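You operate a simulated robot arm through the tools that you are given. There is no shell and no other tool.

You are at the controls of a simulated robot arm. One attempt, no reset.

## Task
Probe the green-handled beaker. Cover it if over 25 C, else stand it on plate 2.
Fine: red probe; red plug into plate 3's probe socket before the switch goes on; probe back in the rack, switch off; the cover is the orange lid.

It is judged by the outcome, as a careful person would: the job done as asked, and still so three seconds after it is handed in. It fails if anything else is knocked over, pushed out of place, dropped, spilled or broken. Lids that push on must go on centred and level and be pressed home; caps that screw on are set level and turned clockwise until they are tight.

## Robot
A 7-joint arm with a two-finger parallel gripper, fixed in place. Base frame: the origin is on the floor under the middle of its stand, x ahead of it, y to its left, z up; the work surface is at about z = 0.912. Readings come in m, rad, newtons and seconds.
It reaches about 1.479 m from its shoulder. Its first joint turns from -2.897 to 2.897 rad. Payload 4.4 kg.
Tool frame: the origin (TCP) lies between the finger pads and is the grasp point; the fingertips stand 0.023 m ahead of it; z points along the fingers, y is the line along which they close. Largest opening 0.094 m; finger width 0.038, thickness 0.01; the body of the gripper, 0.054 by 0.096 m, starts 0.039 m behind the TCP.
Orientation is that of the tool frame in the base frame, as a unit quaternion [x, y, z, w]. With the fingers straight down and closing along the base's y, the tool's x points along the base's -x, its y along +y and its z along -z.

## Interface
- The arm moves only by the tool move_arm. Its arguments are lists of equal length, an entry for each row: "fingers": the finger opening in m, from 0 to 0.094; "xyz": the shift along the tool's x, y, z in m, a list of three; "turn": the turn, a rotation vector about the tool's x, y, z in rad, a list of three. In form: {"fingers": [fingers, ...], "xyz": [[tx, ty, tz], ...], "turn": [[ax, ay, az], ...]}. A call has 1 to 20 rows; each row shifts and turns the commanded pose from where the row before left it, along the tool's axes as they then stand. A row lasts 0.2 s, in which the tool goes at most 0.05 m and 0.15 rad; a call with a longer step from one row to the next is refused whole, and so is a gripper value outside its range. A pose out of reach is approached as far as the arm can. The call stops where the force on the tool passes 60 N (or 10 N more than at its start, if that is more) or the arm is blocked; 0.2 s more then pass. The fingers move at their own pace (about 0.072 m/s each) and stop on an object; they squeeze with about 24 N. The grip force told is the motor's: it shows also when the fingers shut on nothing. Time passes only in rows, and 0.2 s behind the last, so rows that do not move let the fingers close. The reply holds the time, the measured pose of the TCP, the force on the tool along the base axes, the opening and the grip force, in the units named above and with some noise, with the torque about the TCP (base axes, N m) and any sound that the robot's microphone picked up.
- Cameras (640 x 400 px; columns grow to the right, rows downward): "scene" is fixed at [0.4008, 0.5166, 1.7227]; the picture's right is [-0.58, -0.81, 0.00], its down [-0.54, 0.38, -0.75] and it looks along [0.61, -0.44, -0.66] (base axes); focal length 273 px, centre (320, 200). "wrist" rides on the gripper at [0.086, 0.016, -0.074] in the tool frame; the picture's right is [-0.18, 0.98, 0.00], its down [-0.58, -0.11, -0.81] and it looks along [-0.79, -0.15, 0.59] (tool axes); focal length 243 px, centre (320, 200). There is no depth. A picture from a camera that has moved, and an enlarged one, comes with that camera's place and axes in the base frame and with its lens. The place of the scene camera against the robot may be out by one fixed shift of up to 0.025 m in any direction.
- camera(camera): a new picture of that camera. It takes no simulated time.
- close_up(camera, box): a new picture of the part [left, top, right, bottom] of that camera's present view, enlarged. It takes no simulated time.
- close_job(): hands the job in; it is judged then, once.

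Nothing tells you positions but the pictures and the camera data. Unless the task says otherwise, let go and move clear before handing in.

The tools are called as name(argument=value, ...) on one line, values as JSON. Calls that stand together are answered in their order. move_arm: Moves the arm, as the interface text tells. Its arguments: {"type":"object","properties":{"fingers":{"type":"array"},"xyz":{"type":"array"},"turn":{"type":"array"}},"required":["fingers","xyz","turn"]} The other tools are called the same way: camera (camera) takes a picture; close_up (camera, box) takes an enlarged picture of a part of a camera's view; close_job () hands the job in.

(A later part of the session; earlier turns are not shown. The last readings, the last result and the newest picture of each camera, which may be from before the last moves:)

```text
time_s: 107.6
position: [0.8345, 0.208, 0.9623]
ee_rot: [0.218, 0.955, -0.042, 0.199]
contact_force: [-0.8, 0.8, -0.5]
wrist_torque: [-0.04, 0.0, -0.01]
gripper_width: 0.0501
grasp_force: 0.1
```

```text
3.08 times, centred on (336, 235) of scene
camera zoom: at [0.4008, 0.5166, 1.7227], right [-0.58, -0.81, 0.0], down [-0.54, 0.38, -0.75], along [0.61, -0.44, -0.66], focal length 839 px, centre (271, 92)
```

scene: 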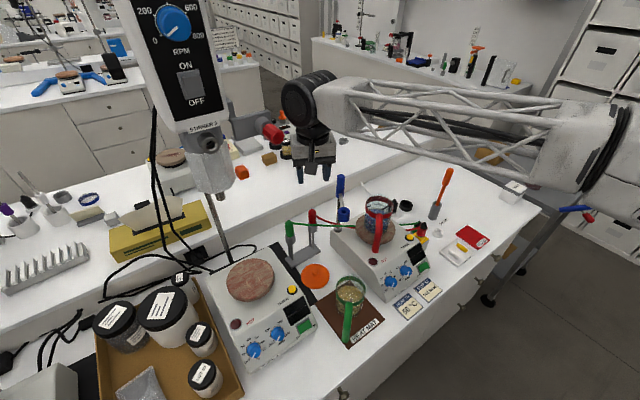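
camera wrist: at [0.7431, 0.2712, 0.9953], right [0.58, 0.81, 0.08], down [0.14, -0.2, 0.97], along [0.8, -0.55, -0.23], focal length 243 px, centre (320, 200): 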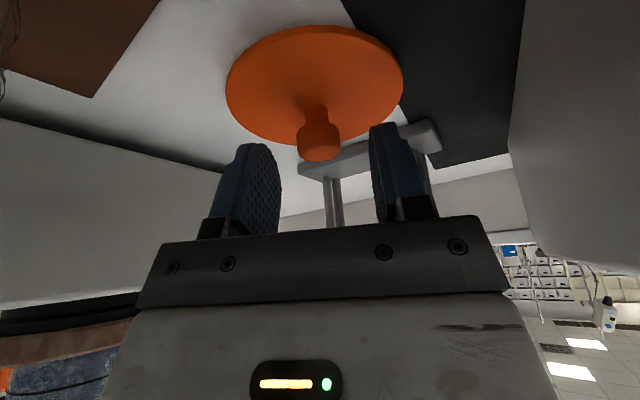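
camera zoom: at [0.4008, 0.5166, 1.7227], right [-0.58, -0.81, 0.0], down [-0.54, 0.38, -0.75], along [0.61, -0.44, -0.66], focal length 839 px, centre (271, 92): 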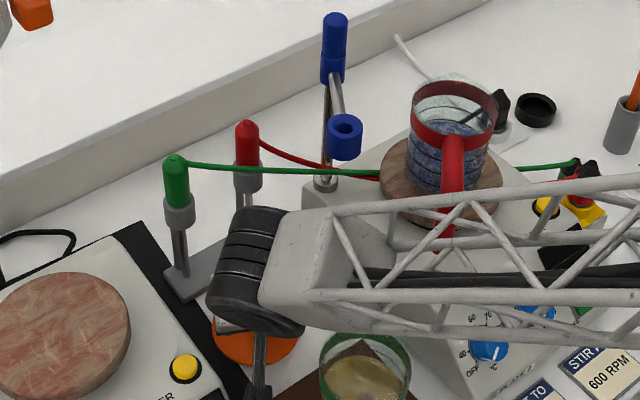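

move_arm(fingers=[0.05, 0.05, 0.05], xyz=[[0, -0.0008, 0.008], [0, 0, 0.0075], [0, 0, 0]], turn=[[0, 0, 0], [0, 0, 0], [0, 0, 0]])

close_up(camera="wrist", box=[240, 90, 400, 190])

```text
time_s: 108.4
position: [0.8401, 0.2044, 0.9475]
ee_rot: [0.219, 0.954, -0.043, 0.2]
contact_force: [-0.9, 0.8, 0.1]
wrist_torque: [0.0, 0.03, 0.0]
gripper_width: 0.0501
grasp_force: 0.0
```

```text
4.00 times, centred on (320, 140) of wrist
camera zoom: at [0.7481, 0.2662, 0.982], right [0.58, 0.81, 0.08], down [0.14, -0.2, 0.97], along [0.8, -0.55, -0.23], focal length 970 px, centre (320, 440)
```

zoom: 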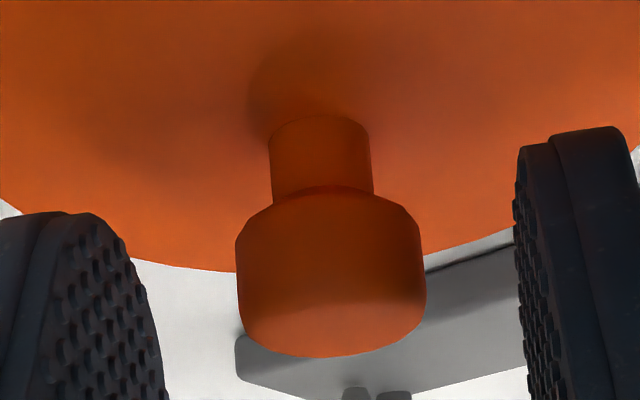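

The knob's head is between the pads. Closing on it.

move_arm(fingers=[0.03, 0.015, 0.0, 0.0, 0.0], xyz=[[0, 0, 0], [0, 0, 0], [0, 0, 0], [0, 0, 0], [0, 0, 0]], turn=[[0, 0, 0], [0, 0, 0], [0, 0, 0], [0, 0, 0], [0, 0, 0]])

close_up(camera="wrist", box=[240, 90, 400, 190])

```text
time_s: 109.6
position: [0.8394, 0.2039, 0.9486]
ee_rot: [0.218, 0.954, -0.042, 0.2]
contact_force: [1.6, 0.3, 2.0]
wrist_torque: [-0.11, -0.03, 0.06]
gripper_width: 0.0232
grasp_force: 24.2
```

```text
4.00 times, centred on (320, 140) of wrist
camera zoom: at [0.7481, 0.2662, 0.9822], right [0.58, 0.81, 0.08], down [0.14, -0.2, 0.97], along [0.8, -0.55, -0.23], focal length 970 px, centre (320, 440)
```

zoom: 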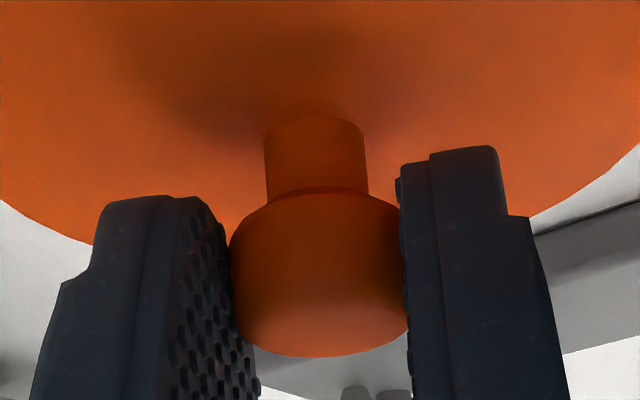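

The knob is gripped (23 mm). I'll lift vertically a few centimetres and check the lid hangs level.

move_arm(fingers=[0, 0, 0, 0], xyz=[[-0.004, 0, -0.0092], [-0.0079, 0, -0.0183], [-0.0079, 0, -0.0183], [0, 0, 0]], turn=[[0, 0, 0], [0, 0, 0], [0, 0, 0], [0, 0, 0]])

camera(camera="wrist")

close_up(camera="wrist", box=[240, 90, 400, 190])

close_up(camera="scene", box=[256, 190, 416, 320])

```text
time_s: 110.6
position: [0.8398, 0.2044, 0.9986]
ee_rot: [0.219, 0.954, -0.041, 0.199]
contact_force: [0.0, -0.2, 0.2]
wrist_torque: [-0.04, -0.01, -0.01]
gripper_width: 0.023
grasp_force: 24.3
```

```text
taken
camera wrist: at [0.7481, 0.2659, 1.0326], right [0.58, 0.81, 0.08], down [0.14, -0.2, 0.97], along [0.8, -0.55, -0.23], focal length 243 px, centre (320, 200)
```

wrist: 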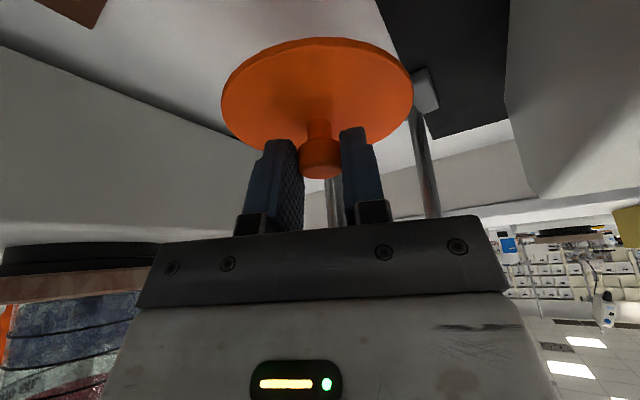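

```text
4.00 times, centred on (320, 140) of wrist
camera zoom: at [0.7481, 0.2659, 1.0326], right [0.58, 0.81, 0.08], down [0.14, -0.2, 0.97], along [0.8, -0.55, -0.23], focal length 970 px, centre (320, 440)
```

zoom: 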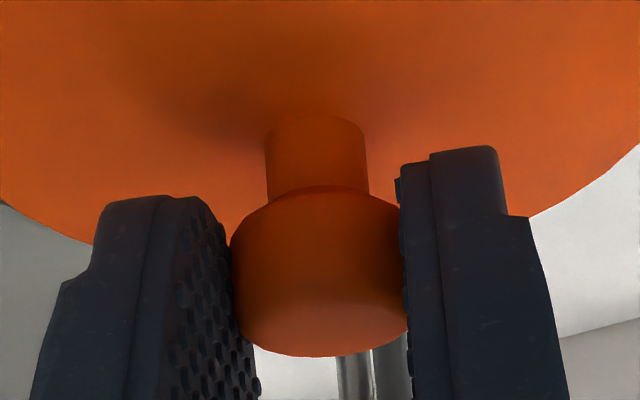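

```text
3.08 times, centred on (336, 255) of scene
camera zoom: at [0.4008, 0.5166, 1.7227], right [-0.58, -0.81, 0.0], down [-0.54, 0.38, -0.75], along [0.61, -0.44, -0.66], focal length 839 px, centre (271, 31)
```

zoom: 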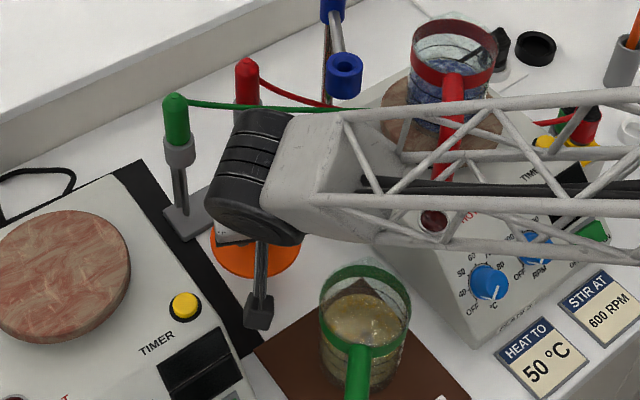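

The lid hangs level. I'll raise it above the rim height and carry it over the beaker.

move_arm(fingers=[0, 0, 0, 0, 0, 0, 0], xyz=[[-0.0151, 0, -0.035], [-0.0151, 0, -0.035], [0.0278, -0.0214, -0.0122], [0.0278, -0.0214, -0.0122], [0.0278, -0.0214, -0.0122], [0.0277, -0.0216, -0.0121], [0, 0, 0]], turn=[[0, 0, 0], [0, 0, 0], [0, 0, 0], [0, 0, 0], [0, 0, 0], [0, 0, 0], [0, 0, 0]])

camera(camera="wrist")

close_up(camera="scene", box=[286, 240, 414, 320])

close_up(camera="wrist", box=[190, 0, 430, 150])

```text
time_s: 112.2
position: [0.6951, 0.1776, 1.0745]
ee_rot: [0.219, 0.954, -0.043, 0.198]
contact_force: [0.5, 0.0, -0.5]
wrist_torque: [0.01, 0.01, -0.01]
gripper_width: 0.0226
grasp_force: 24.0
```

```text
taken
camera wrist: at [0.6033, 0.2402, 1.1081], right [0.58, 0.81, 0.08], down [0.14, -0.2, 0.97], along [0.8, -0.55, -0.23], focal length 243 px, centre (320, 200)
```

wrist: 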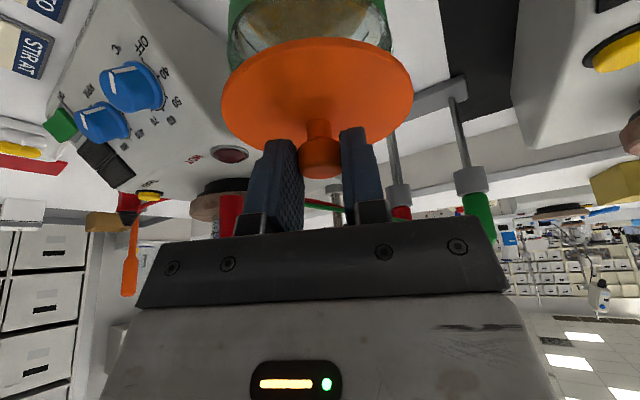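

```text
5.00 times, centred on (350, 280) of scene
camera zoom: at [0.4008, 0.5166, 1.7227], right [-0.58, -0.81, 0.0], down [-0.54, 0.38, -0.75], along [0.61, -0.44, -0.66], focal length 1364 px, centre (170, -200)
```

zoom: 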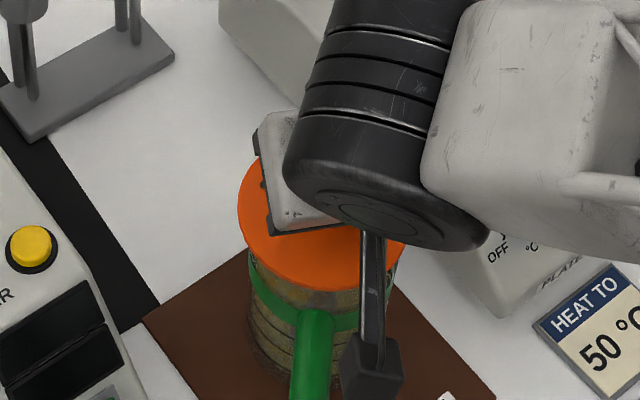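

```text
2.67 times, centred on (310, 75) of wrist
camera zoom: at [0.6033, 0.2402, 1.1081], right [0.58, 0.81, 0.08], down [0.14, -0.2, 0.97], along [0.8, -0.55, -0.23], focal length 647 px, centre (347, 533)
```

zoom: 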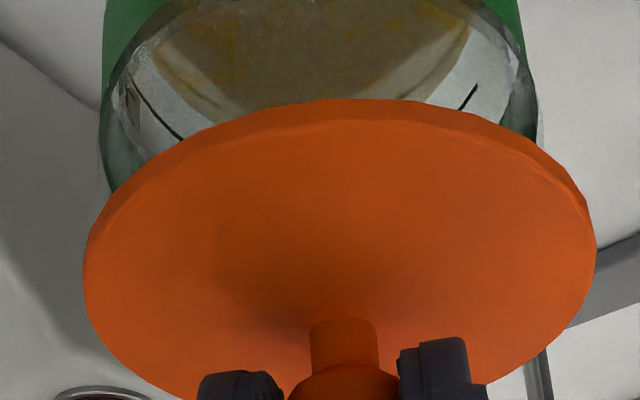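

The lid is above the beaker and level. I'll measure its offset from the rim carefully in both views.

close_up(camera="wrist", box=[200, 0, 360, 100])

close_up(camera="wrist", box=[290, 0, 450, 100])

close_up(camera="scene", box=[326, 262, 374, 292])

close_up(camera="scene", box=[326, 285, 374, 315])

```text
4.00 times, centred on (280, 50) of wrist
camera zoom: at [0.6033, 0.2402, 1.1081], right [0.58, 0.81, 0.08], down [0.14, -0.2, 0.97], along [0.8, -0.55, -0.23], focal length 970 px, centre (480, 800)
```

zoom: 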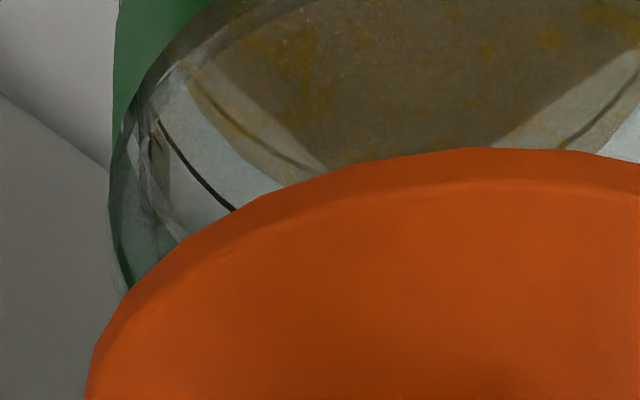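

```text
4.00 times, centred on (370, 50) of wrist
camera zoom: at [0.6033, 0.2402, 1.1081], right [0.58, 0.81, 0.08], down [0.14, -0.2, 0.97], along [0.8, -0.55, -0.23], focal length 970 px, centre (120, 800)
```

zoom: 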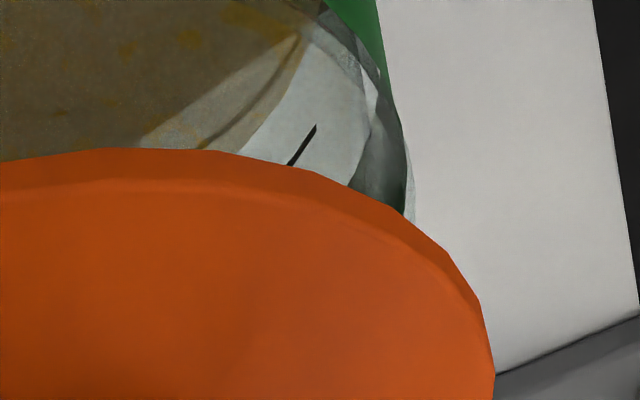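

```text
13.33 times, centred on (350, 277) of scene
camera zoom: at [0.4008, 0.5166, 1.7227], right [-0.58, -0.81, 0.0], down [-0.54, 0.38, -0.75], along [0.61, -0.44, -0.66], focal length 3638 px, centre (-80, -827)
```

zoom: 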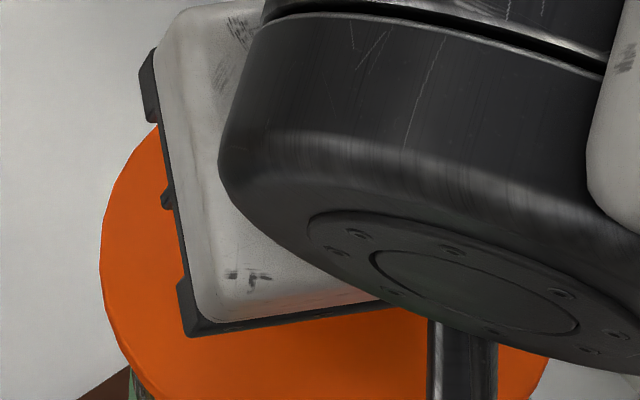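

```text
13.33 times, centred on (350, 300) of scene
camera zoom: at [0.4008, 0.5166, 1.7227], right [-0.58, -0.81, 0.0], down [-0.54, 0.38, -0.75], along [0.61, -0.44, -0.66], focal length 3638 px, centre (-80, -1133)
```

zoom: 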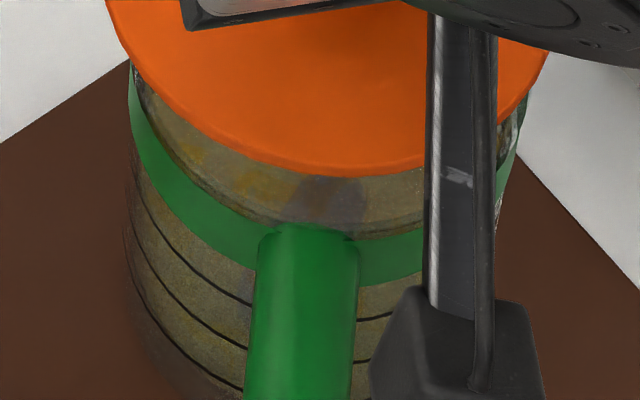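

The lid is about 4 mm too far from me and about 1 mm sideways, by both views. I'll correct that and lower to within a centimetre of the rim, then check again.

move_arm(fingers=[0, 0, 0], xyz=[[0.0055, -0.0002, 0.007], [0.0054, -0.0001, 0.0068], [0, 0, 0]], turn=[[0, 0, 0], [0, 0, 0], [0, 0, 0]])

close_up(camera="wrist", box=[190, 0, 446, 160])

close_up(camera="wrist", box=[200, 0, 360, 100])

close_up(camera="wrist", box=[290, 0, 450, 100])

close_up(camera="scene", box=[318, 270, 382, 310])

```text
time_s: 113.0
position: [0.69, 0.1796, 1.0576]
ee_rot: [0.218, 0.955, -0.042, 0.199]
contact_force: [0.4, 0.0, -0.7]
wrist_torque: [0.02, 0.02, 0.03]
gripper_width: 0.0229
grasp_force: 24.6
```

```text
2.50 times, centred on (318, 80) of wrist
camera zoom: at [0.5977, 0.2419, 1.0915], right [0.58, 0.81, 0.08], down [0.14, -0.2, 0.97], along [0.8, -0.55, -0.23], focal length 606 px, centre (325, 500)
```

zoom: 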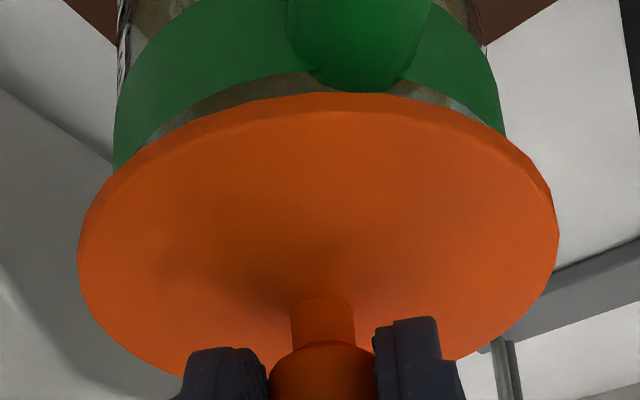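

```text
4.00 times, centred on (280, 50) of wrist
camera zoom: at [0.5977, 0.2419, 1.0915], right [0.58, 0.81, 0.08], down [0.14, -0.2, 0.97], along [0.8, -0.55, -0.23], focal length 970 px, centre (480, 800)
```

zoom: 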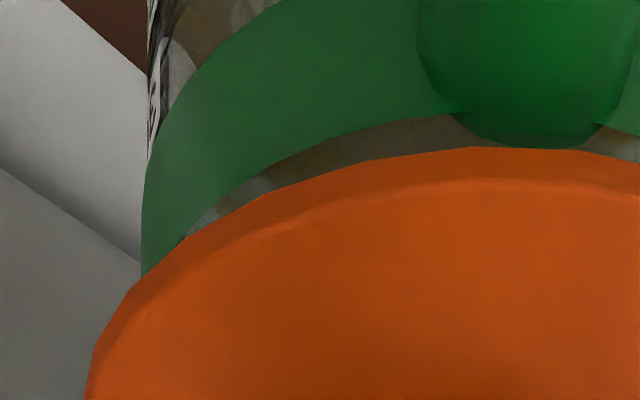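

```text
4.00 times, centred on (370, 50) of wrist
camera zoom: at [0.5977, 0.2419, 1.0915], right [0.58, 0.81, 0.08], down [0.14, -0.2, 0.97], along [0.8, -0.55, -0.23], focal length 970 px, centre (120, 800)
```

zoom: 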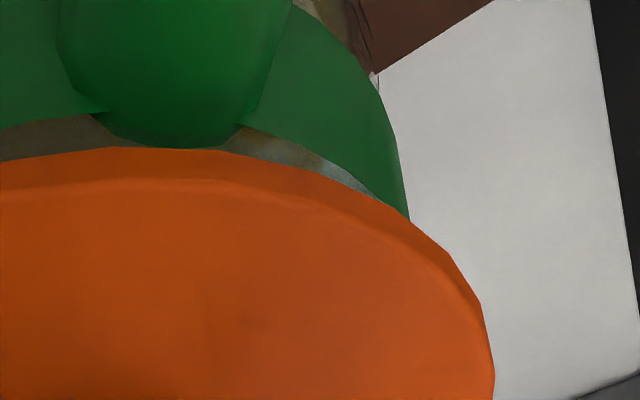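

```text
10.00 times, centred on (350, 290) of scene
camera zoom: at [0.4008, 0.5166, 1.7227], right [-0.58, -0.81, 0.0], down [-0.54, 0.38, -0.75], along [0.61, -0.44, -0.66], focal length 2728 px, centre (20, -700)
```

zoom: 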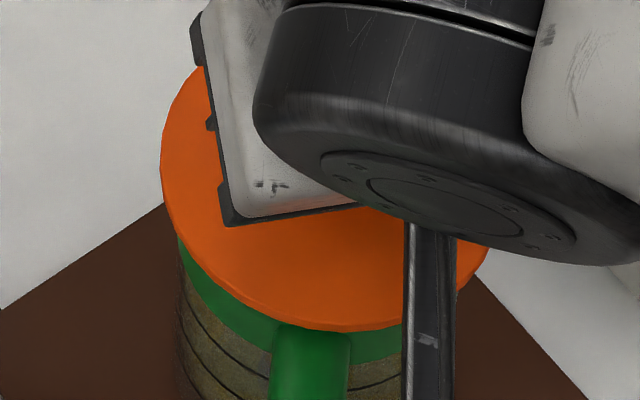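

Alignment now agrees within about 1 mm in both views, with a gap of roughly 6 mm. I'll lower 4 mm and look again.

move_arm(fingers=[0, 0, 0], xyz=[[0.0015, 0, 0.0017], [0.0008, 0, 0.0018], [0, 0, 0]], turn=[[0, 0, 0], [0, 0, 0], [0, 0, 0]])

close_up(camera="wrist", box=[190, 0, 446, 160])

close_up(camera="scene", box=[318, 270, 382, 310])

```text
time_s: 113.8
position: [0.6878, 0.1808, 1.0542]
ee_rot: [0.219, 0.954, -0.042, 0.2]
contact_force: [0.1, 0.4, -0.5]
wrist_torque: [0.0, 0.0, -0.03]
gripper_width: 0.0229
grasp_force: 23.6
```

```text
2.50 times, centred on (318, 80) of wrist
camera zoom: at [0.5961, 0.2429, 1.0877], right [0.58, 0.81, 0.08], down [0.14, -0.2, 0.97], along [0.8, -0.55, -0.23], focal length 606 px, centre (325, 500)
```

zoom: 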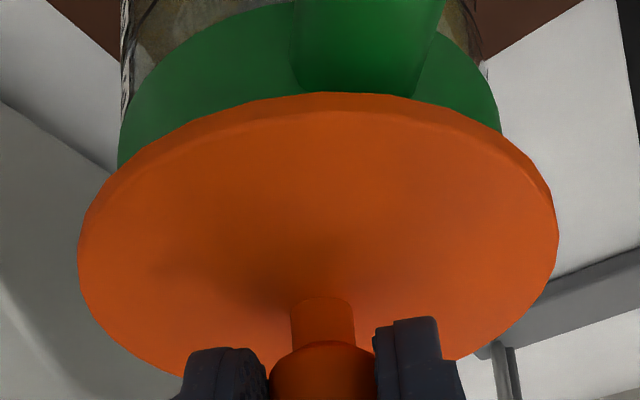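

```text
10.00 times, centred on (350, 290) of scene
camera zoom: at [0.4008, 0.5166, 1.7227], right [-0.58, -0.81, 0.0], down [-0.54, 0.38, -0.75], along [0.61, -0.44, -0.66], focal length 2728 px, centre (20, -700)
```

zoom: 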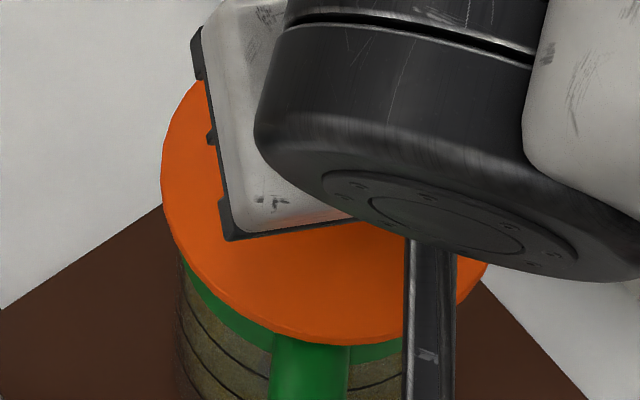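

Both views now put the lid centred on the rim within about a millimetre. I'll lower it gently onto the rim in 1 mm steps.

move_arm(fingers=[0, 0, 0, 0, 0], xyz=[[0.0002, 0, 0.0009], [0.0002, 0, 0.0009], [0.0004, 0, 0.0009], [0.0004, 0, 0.0009], [0, 0, 0]], turn=[[0, 0, 0], [0, 0, 0], [0, 0, 0], [0, 0, 0], [0, 0, 0]])

close_up(camera="wrist", box=[190, 0, 446, 160])

close_up(camera="scene", box=[318, 270, 382, 310])

```text
time_s: 115.0
position: [0.6895, 0.1813, 1.0512]
ee_rot: [0.218, 0.954, -0.042, 0.201]
contact_force: [4.1, 4.4, 18.6]
wrist_torque: [-0.04, -0.24, 0.15]
gripper_width: 0.0229
grasp_force: 24.5
```

```text
2.50 times, centred on (318, 80) of wrist
camera zoom: at [0.597, 0.2424, 1.0851], right [0.58, 0.81, 0.08], down [0.14, -0.2, 0.97], along [0.8, -0.55, -0.23], focal length 606 px, centre (325, 500)
```

zoom: 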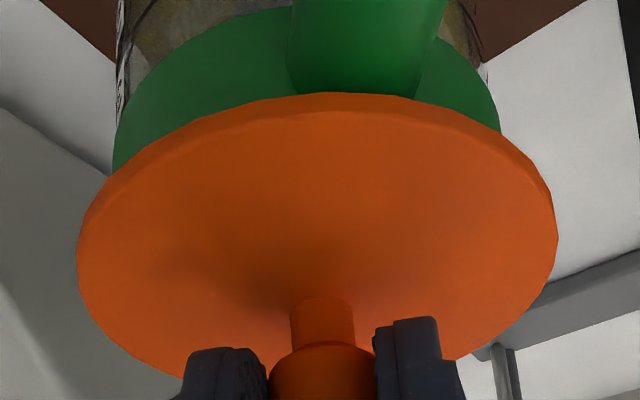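

```text
10.00 times, centred on (350, 290) of scene
camera zoom: at [0.4008, 0.5166, 1.7227], right [-0.58, -0.81, 0.0], down [-0.54, 0.38, -0.75], along [0.61, -0.44, -0.66], focal length 2728 px, centre (20, -700)
```

zoom: 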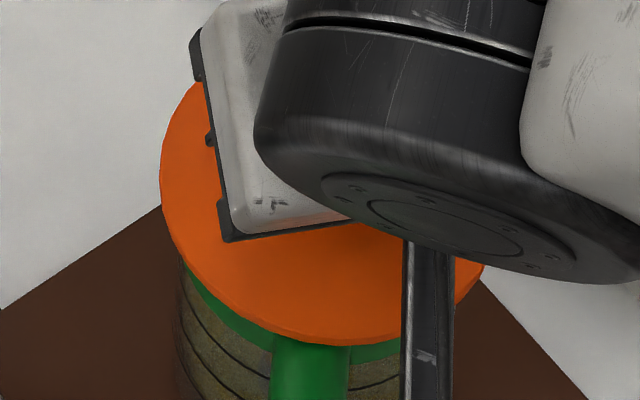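

The lid is touching the rim (about 19 N) and centred. I'll press down a little more while still holding it level to start it on.

move_arm(fingers=[0, 0, 0], xyz=[[0.0004, 0, 0.0009], [0.0004, 0, 0.0009], [0, 0, 0]], turn=[[0, 0, 0], [0, 0, 0], [0, 0, 0]])

close_up(camera="wrist", box=[190, 0, 446, 160])

```text
time_s: 115.8
position: [0.6885, 0.1798, 1.0479]
ee_rot: [0.219, 0.954, -0.042, 0.199]
contact_force: [7.5, 8.4, 33.6]
wrist_torque: [-0.04, -0.53, 0.25]
gripper_width: 0.0231
grasp_force: 23.4
```

```text
2.50 times, centred on (318, 80) of wrist
camera zoom: at [0.5968, 0.2421, 1.0826], right [0.58, 0.81, 0.08], down [0.14, -0.2, 0.97], along [0.8, -0.55, -0.23], focal length 606 px, centre (325, 500)
```

zoom: 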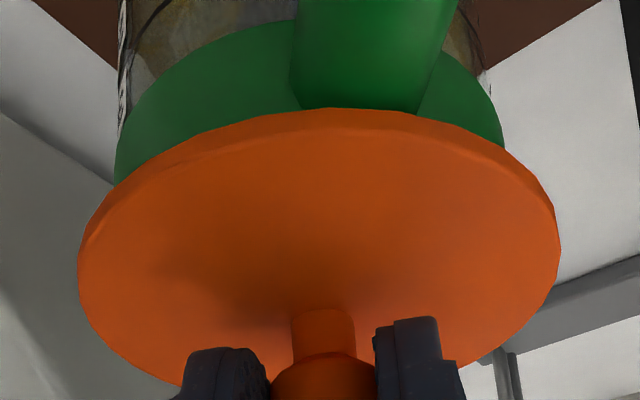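

The lid is seated on the rim and the fingers are just sliding down the knob, so I'll let go, straighten the hand and press it home from directly above.

move_arm(fingers=[0.03, 0.05, 0.05, 0.05, 0.05, 0.05, 0.05], xyz=[[0, 0, 0], [0, 0, 0], [0, 0, 0], [0, 0, -0.02], [0, 0, -0.03], [0, 0, -0.03], [0, 0, 0]], turn=[[0, 0, 0], [0, 0, 0], [0, 0, 0], [0, 0, 0], [0, 0, 0], [0, 0, 0], [0, 0, 0]])

camera(camera="wrist")

close_up(camera="wrist", box=[210, 0, 430, 138])

close_up(camera="scene", box=[318, 265, 382, 305])

```text
time_s: 117.4
position: [0.6626, 0.1934, 1.1195]
ee_rot: [0.219, 0.954, -0.042, 0.198]
contact_force: [0.0, -0.3, 0.7]
wrist_torque: [0.01, -0.01, -0.03]
gripper_width: 0.05
grasp_force: 0.1
```

```text
taken
camera wrist: at [0.5706, 0.2556, 1.1543], right [0.58, 0.81, 0.08], down [0.14, -0.2, 0.97], along [0.8, -0.55, -0.23], focal length 243 px, centre (320, 200)
```

wrist: 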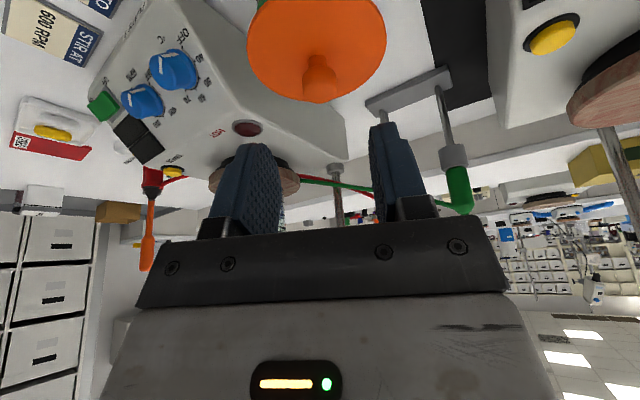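

```text
2.90 times, centred on (320, 69) of wrist
camera zoom: at [0.5706, 0.2556, 1.1543], right [0.58, 0.81, 0.08], down [0.14, -0.2, 0.97], along [0.8, -0.55, -0.23], focal length 703 px, centre (320, 580)
```

zoom: 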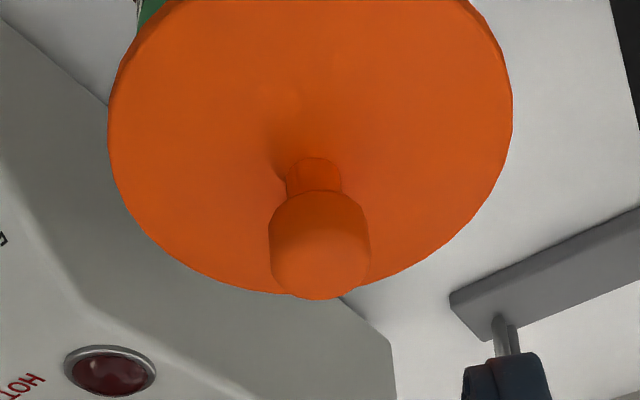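

```text
10.00 times, centred on (350, 285) of scene
camera zoom: at [0.4008, 0.5166, 1.7227], right [-0.58, -0.81, 0.0], down [-0.54, 0.38, -0.75], along [0.61, -0.44, -0.66], focal length 2728 px, centre (20, -650)
```

zoom: 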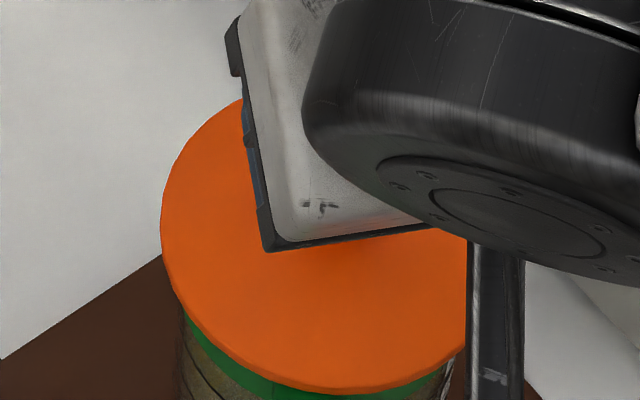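

The lid stays put on the beaker. I'll rise, straighten the hand to vertical, and move aside to see how the lid sits.

move_arm(fingers=[0.05, 0.05, 0.05, 0.05, 0.03, 0.0, 0.0, 0.0, 0.0, 0.0, 0.0], xyz=[[-0.0149, 0, -0.0344], [-0.0149, 0, -0.0344], [-0.0149, 0, -0.0344], [-0.0149, 0, -0.0344], [0, 0, 0], [0, 0, 0], [0, 0, 0], [0.02, -0.04, 0], [0.02, -0.04, 0], [0.02, -0.04, 0], [0.02, -0.04, 0]], turn=[[0, 0, 0], [0, 0, 0], [0, 0, 0], [0, 0, 0], [0, 0.15, 0], [0, 0.15, 0], [0, 0.112, 0], [0, 0, 0], [0, 0, 0], [0, 0, 0], [0, 0, 0]])

camera(camera="scene")

close_up(camera="scene", box=[302, 260, 398, 320])

camera(camera="wrist")

```text
time_s: 119.8
position: [0.5139, 0.08, 1.2719]
ee_rot: [0.222, 0.975, 0.003, -0.002]
contact_force: [-0.5, -0.5, -0.4]
wrist_torque: [0.02, -0.04, 0.0]
gripper_width: 0.0
grasp_force: 24.1
```

```text
taken
```

scene: 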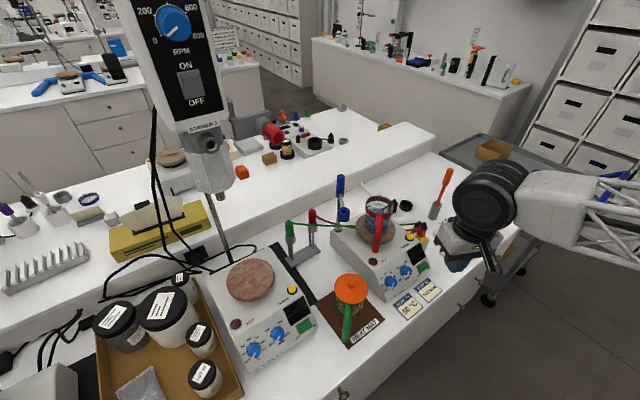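

```text
6.67 times, centred on (350, 290) of scene
camera zoom: at [0.4008, 0.5166, 1.7227], right [-0.58, -0.81, 0.0], down [-0.54, 0.38, -0.75], along [0.61, -0.44, -0.66], focal length 1819 px, centre (120, -400)
```

zoom: 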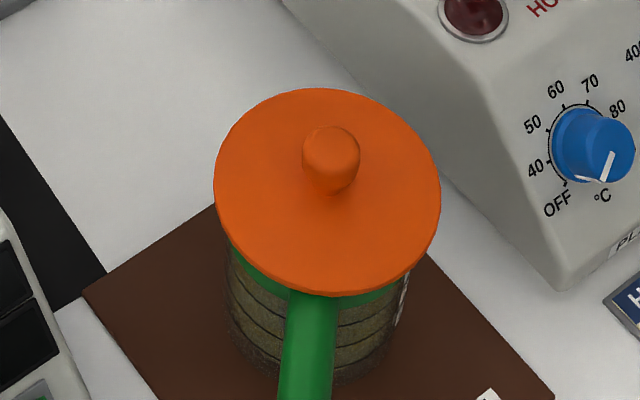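

```text
taken
camera wrist: at [0.443, 0.1314, 1.3467], right [0.59, 0.81, 0.0], down [0.48, -0.36, 0.8], along [0.65, -0.47, -0.6], focal length 243 px, centre (320, 200)
```

wrist: 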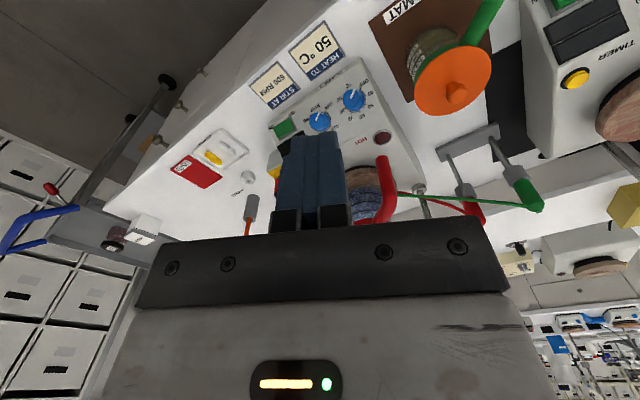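

The lid sits level and centred on the beaker in the scene view. Now I'll press it home with the closed fingertips straight down on the knob's top.

move_arm(fingers=[0, 0, 0, 0, 0, 0, 0, 0, 0], xyz=[[-0.0247, 0.0332, 0], [-0.0247, 0.0332, 0], [-0.0247, 0.0332, 0], [-0.0247, 0.0332, 0], [-0.0249, 0.033, 0], [0, 0, 0.04], [0, 0, 0.04], [0, 0, 0.04], [0, 0, 0]], turn=[[0, 0, 0], [0, 0, 0], [0, 0, 0], [0, 0, 0], [0, 0, 0], [0, 0, 0], [0, 0, 0], [0, 0, 0], [0, 0, 0]])

camera(camera="wrist")

close_up(camera="scene", box=[302, 245, 398, 305])

```text
time_s: 121.8
position: [0.7008, 0.1814, 1.1536]
ee_rot: [0.222, 0.975, 0.004, 0.0]
contact_force: [0.2, -0.4, 0.0]
wrist_torque: [0.0, 0.0, 0.02]
gripper_width: 0.0
grasp_force: 24.5
```

```text
taken
camera wrist: at [0.6296, 0.2323, 1.2286], right [0.59, 0.81, 0.01], down [0.48, -0.36, 0.8], along [0.65, -0.47, -0.59], focal length 243 px, centre (320, 200)
```

wrist: 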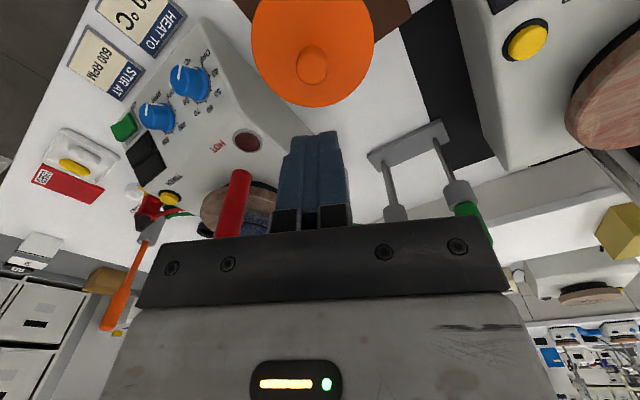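

```text
6.67 times, centred on (350, 275) of scene
camera zoom: at [0.4008, 0.5166, 1.7227], right [-0.58, -0.81, 0.0], down [-0.54, 0.38, -0.75], along [0.61, -0.44, -0.66], focal length 1819 px, centre (120, -300)
```

zoom: 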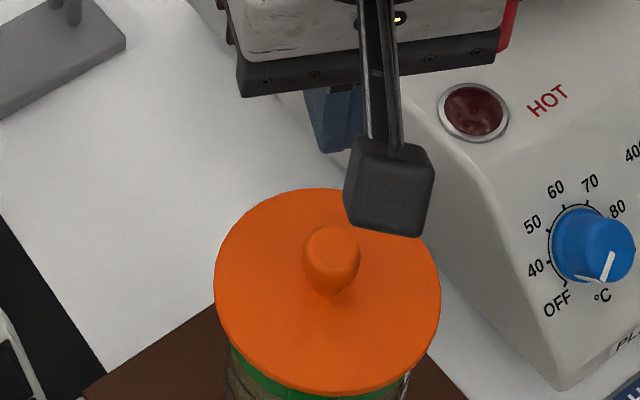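

move_arm(fingers=[0, 0, 0, 0], xyz=[[0.0012, -0.0056, 0.025], [0, 0, 0.025], [0, 0, 0.018], [0, 0, 0]], turn=[[0, 0, 0], [0, 0, 0], [0, 0, 0], [0, 0, 0]])

close_up(camera="wrist", box=[210, 30, 430, 168])

close_up(camera="scene", box=[302, 250, 398, 310])

```text
time_s: 122.8
position: [0.6981, 0.1752, 1.0866]
ee_rot: [0.222, 0.975, 0.004, 0.0]
contact_force: [0.4, -0.5, 0.8]
wrist_torque: [0.02, -0.03, 0.02]
gripper_width: 0.0001
grasp_force: 24.2
```

```text
2.90 times, centred on (320, 99) of wrist
camera zoom: at [0.6263, 0.2279, 1.1603], right [0.59, 0.81, 0.01], down [0.48, -0.36, 0.8], along [0.65, -0.47, -0.59], focal length 703 px, centre (320, 493)
```

zoom: 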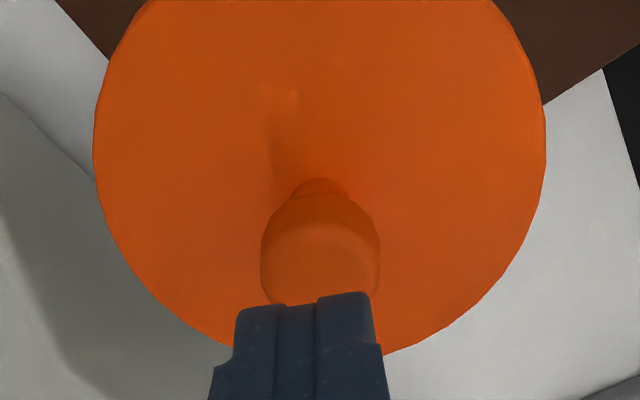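

```text
6.67 times, centred on (350, 280) of scene
camera zoom: at [0.4008, 0.5166, 1.7227], right [-0.58, -0.81, 0.0], down [-0.54, 0.38, -0.75], along [0.61, -0.44, -0.66], focal length 1819 px, centre (120, -333)
```

zoom: 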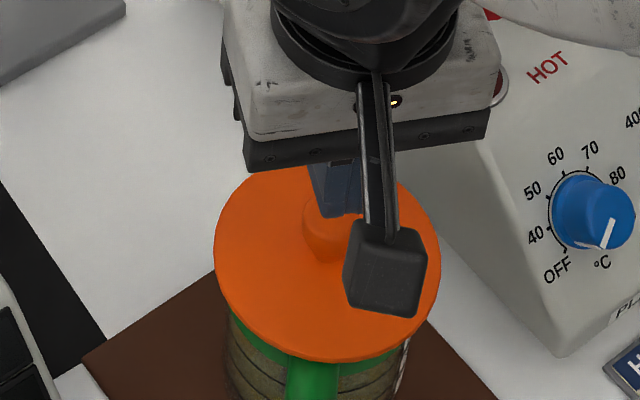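

The fingertips are right over the knob. I'll lower to contact and press in small steps.

move_arm(fingers=[0, 0, 0, 0, 0], xyz=[[0, 0, 0.006], [0, 0, 0.005], [0, 0, 0.003], [0, 0, 0.002], [0, 0, 0]], turn=[[0, 0, 0], [0, 0, 0], [0, 0, 0], [0, 0, 0], [0, 0, 0]])

close_up(camera="wrist", box=[210, 50, 430, 188])

```text
time_s: 124.0
position: [0.6987, 0.1758, 1.0673]
ee_rot: [0.223, 0.975, 0.004, 0.0]
contact_force: [-0.7, -0.1, 0.6]
wrist_torque: [0.02, -0.02, -0.04]
gripper_width: 0.0001
grasp_force: 24.5
```

```text
2.90 times, centred on (320, 119) of wrist
camera zoom: at [0.6273, 0.2279, 1.1421], right [0.59, 0.81, 0.01], down [0.48, -0.36, 0.8], along [0.65, -0.47, -0.59], focal length 703 px, centre (320, 435)
```

zoom: 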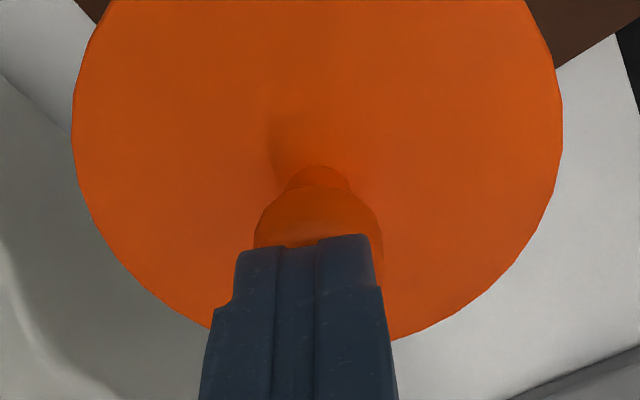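

move_arm(fingers=[0, 0, 0, 0], xyz=[[0, 0, 0.001], [0, 0, 0.001], [0, 0, 0.001], [0, 0, 0]], turn=[[0, 0, 0], [0, 0, 0], [0, 0, 0], [0, 0, 0]])

```text
time_s: 125.0
position: [0.699, 0.1764, 1.0646]
ee_rot: [0.223, 0.975, 0.003, 0.0]
contact_force: [-5.3, 4.6, 28.4]
wrist_torque: [0.13, 0.15, 0.02]
gripper_width: 0.0
grasp_force: 23.8
```

There's 28 N of contact but with some sideways force, so I'm slightly off the knob's centre. I'll lift 3 mm, shift 2–3 mm towards (+x, -y) and press again.

move_arm(fingers=[0, 0, 0, 0, 0], xyz=[[0, 0, -0.004], [-0.0028, -0.0006, 0], [0, 0, 0.002], [0, 0, 0.002], [0, 0, 0]], turn=[[0, 0, 0], [0, 0, 0], [0, 0, 0], [0, 0, 0], [0, 0, 0]])

```text
time_s: 126.2
position: [0.7006, 0.1743, 1.0652]
ee_rot: [0.223, 0.975, 0.004, 0.001]
contact_force: [-8.6, -8.5, 37.6]
wrist_torque: [-0.17, 0.24, 0.04]
gripper_width: 0.0
grasp_force: 24.4
```

move_arm(fingers=[0, 0, 0, 0], xyz=[[0.0002, -0.0006, 0], [0, 0, 0.0007], [0, 0, 0], [0, 0, 0]], turn=[[0, 0, 0], [0, 0, 0], [0, 0, 0], [0, 0, 0]])

close_up(camera="wrist", box=[210, 50, 430, 188])

close_up(camera="scene", box=[302, 265, 398, 325])

```text
time_s: 127.2
position: [0.7005, 0.1744, 1.0654]
ee_rot: [0.222, 0.975, 0.004, 0.0]
contact_force: [5.5, -13.2, 57.1]
wrist_torque: [-0.27, -0.02, 0.01]
gripper_width: 0.0003
grasp_force: 23.9
```

```text
2.90 times, centred on (320, 119) of wrist
camera zoom: at [0.6283, 0.2259, 1.1402], right [0.59, 0.81, 0.01], down [0.47, -0.36, 0.81], along [0.65, -0.47, -0.59], focal length 703 px, centre (320, 435)
```

zoom: 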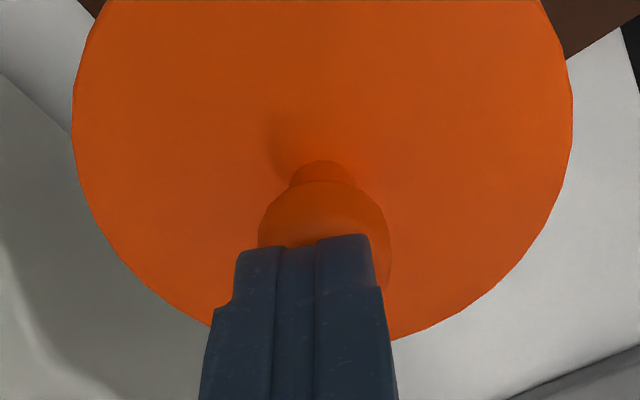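

```text
6.67 times, centred on (350, 295) of scene
camera zoom: at [0.4008, 0.5166, 1.7227], right [-0.58, -0.81, 0.0], down [-0.54, 0.38, -0.75], along [0.61, -0.44, -0.66], focal length 1819 px, centre (120, -433)
```

zoom: 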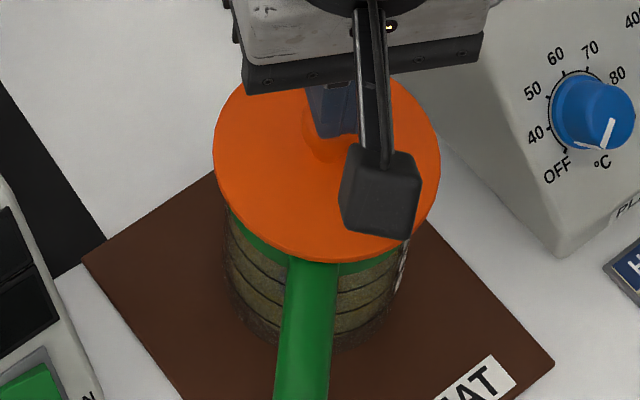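

I've pressed with 57 N and the knob no longer moves. I'll lift clear and take a low side view to check the lid is home and level on the rim.

move_arm(fingers=[0, 0, 0, 0, 0, 0, 0, 0, 0, 0, 0, 0], xyz=[[0, 0, -0.01], [0, 0, -0.03], [0, 0, -0.045], [0, 0, -0.045], [0, 0, 0], [0, 0, 0], [0, 0, 0], [0.045, 0, 0], [0.045, 0, 0], [0.045, 0, 0], [0.045, 0, 0], [0, 0, 0]], turn=[[0, 0, 0], [0, 0, 0], [0, 0, 0], [0, 0, 0], [0, 0, -0.15], [0, 0, -0.15], [0, 0, -0.15], [0, 0, 0], [0, 0, 0], [0, 0, 0], [0, 0, 0], [0, 0, 0]])

close_up(camera="scene", box=[302, 260, 398, 320])

camera(camera="wrist")

```text
time_s: 129.8
position: [0.5205, 0.1721, 1.1918]
ee_rot: [0.0, 1.0, 0.003, 0.0]
contact_force: [-0.4, -0.4, -1.4]
wrist_torque: [0.01, 0.0, 0.03]
gripper_width: 0.0
grasp_force: 24.3
```

```text
6.67 times, centred on (350, 290) of scene
camera zoom: at [0.4008, 0.5166, 1.7227], right [-0.58, -0.81, 0.0], down [-0.54, 0.38, -0.75], along [0.61, -0.44, -0.66], focal length 1819 px, centre (120, -400)
```

zoom: 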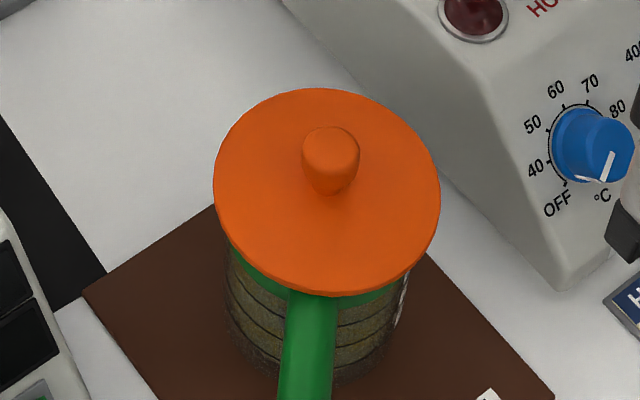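

```text
taken
camera wrist: at [0.434, 0.1877, 1.2661], right [0.18, 0.98, 0.01], down [0.58, -0.11, 0.81], along [0.79, -0.14, -0.59], focal length 243 px, centre (320, 200)
```

wrist: 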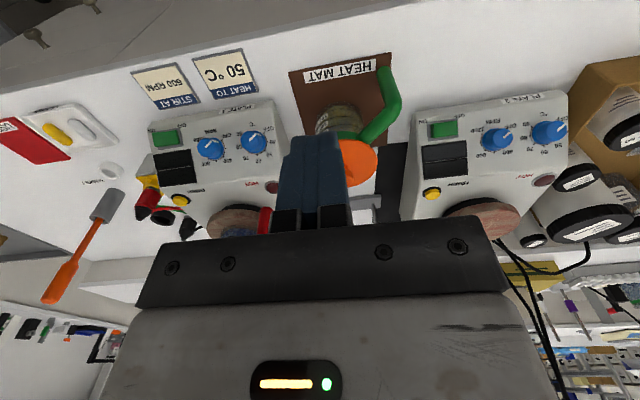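

Before and after pressing look identical, so I'll get a low-angle view of the joint between lid and beaker.

move_arm(fingers=[0, 0, 0, 0, 0, 0, 0, 0], xyz=[[0, 0, 0], [0, 0, 0], [0, 0, 0], [0, 0, 0], [0.014, -0.0037, 0.0366], [0.014, -0.0037, 0.0366], [0.014, -0.0036, 0.0366], [0, 0, 0]], turn=[[0, -0.15, 0], [0, -0.15, 0], [0, -0.15, 0], [0, -0.15, 0], [0, 0, 0], [0, 0, 0], [0, 0, 0], [0, 0, 0]])

camera(camera="wrist")

close_up(camera="wrist", box=[240, 60, 400, 160])

```text
time_s: 131.6
position: [0.5477, 0.1622, 1.0779]
ee_rot: [0.0, 0.955, 0.003, 0.296]
contact_force: [0.3, -0.3, -0.2]
wrist_torque: [0.02, 0.0, 0.01]
gripper_width: 0.0
grasp_force: 24.1
```

```text
taken
camera wrist: at [0.4336, 0.1796, 1.0909], right [0.15, 0.98, 0.11], down [0.02, -0.12, 0.99], along [0.99, -0.15, -0.04], focal length 243 px, centre (320, 200)
```

wrist: 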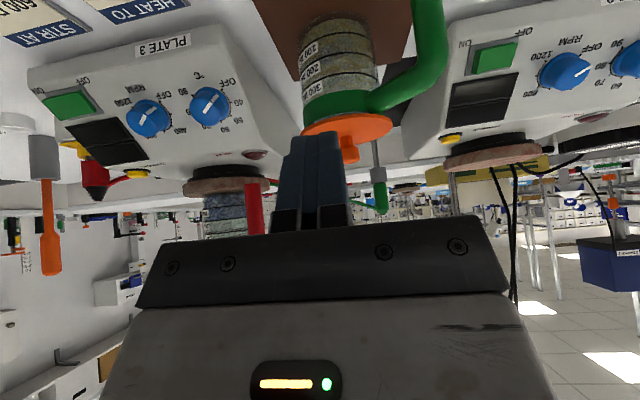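

```text
4.00 times, centred on (320, 110) of wrist
camera zoom: at [0.4336, 0.1796, 1.0909], right [0.15, 0.98, 0.11], down [0.02, -0.12, 0.99], along [0.99, -0.15, -0.04], focal length 970 px, centre (320, 560)
```

zoom: 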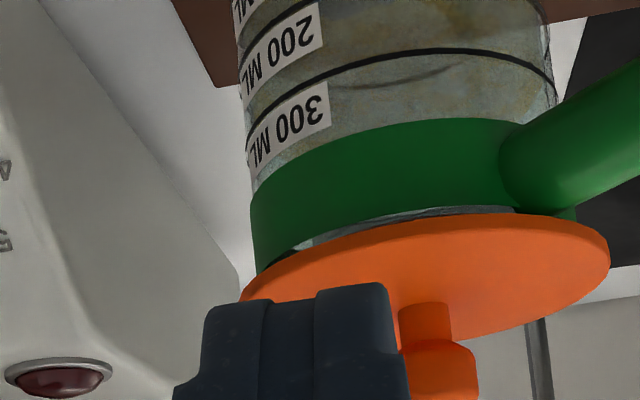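

A thin strip of glass shows between the green band and the lid. I'll go lower and to the side for a nearly horizontal look at that joint.

move_arm(fingers=[0, 0, 0, 0], xyz=[[0.0113, -0.0267, 0.0165], [0.0113, -0.0267, 0.0165], [0.0113, -0.0267, 0.0165], [0, 0, 0]], turn=[[0, 0, 0], [0, 0, 0], [0, 0, 0], [0, 0, 0]])

camera(camera="wrist")

close_up(camera="wrist", box=[360, 130, 488, 210])

```text
time_s: 132.6
position: [0.5493, 0.0855, 1.0177]
ee_rot: [0.001, 0.955, 0.002, 0.295]
contact_force: [1.4, -0.2, -0.3]
wrist_torque: [0.0, 0.01, -0.01]
gripper_width: 0.0001
grasp_force: 24.2
```

```text
taken
camera wrist: at [0.4351, 0.1021, 1.0294], right [0.15, 0.98, 0.11], down [0.02, -0.12, 0.99], along [0.99, -0.15, -0.04], focal length 243 px, centre (320, 200)
```

wrist: 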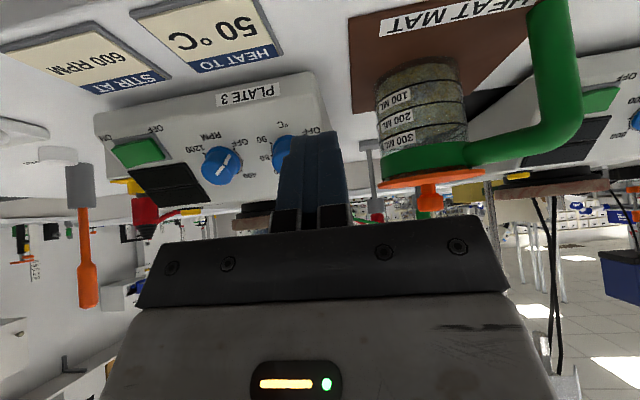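

```text
5.00 times, centred on (424, 170) of wrist
camera zoom: at [0.4351, 0.1021, 1.0294], right [0.15, 0.98, 0.11], down [0.02, -0.12, 0.99], along [0.99, -0.15, -0.04], focal length 1213 px, centre (-200, 350)
```

zoom: 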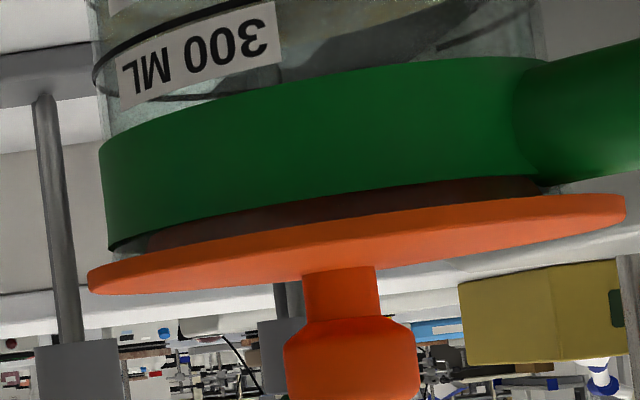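

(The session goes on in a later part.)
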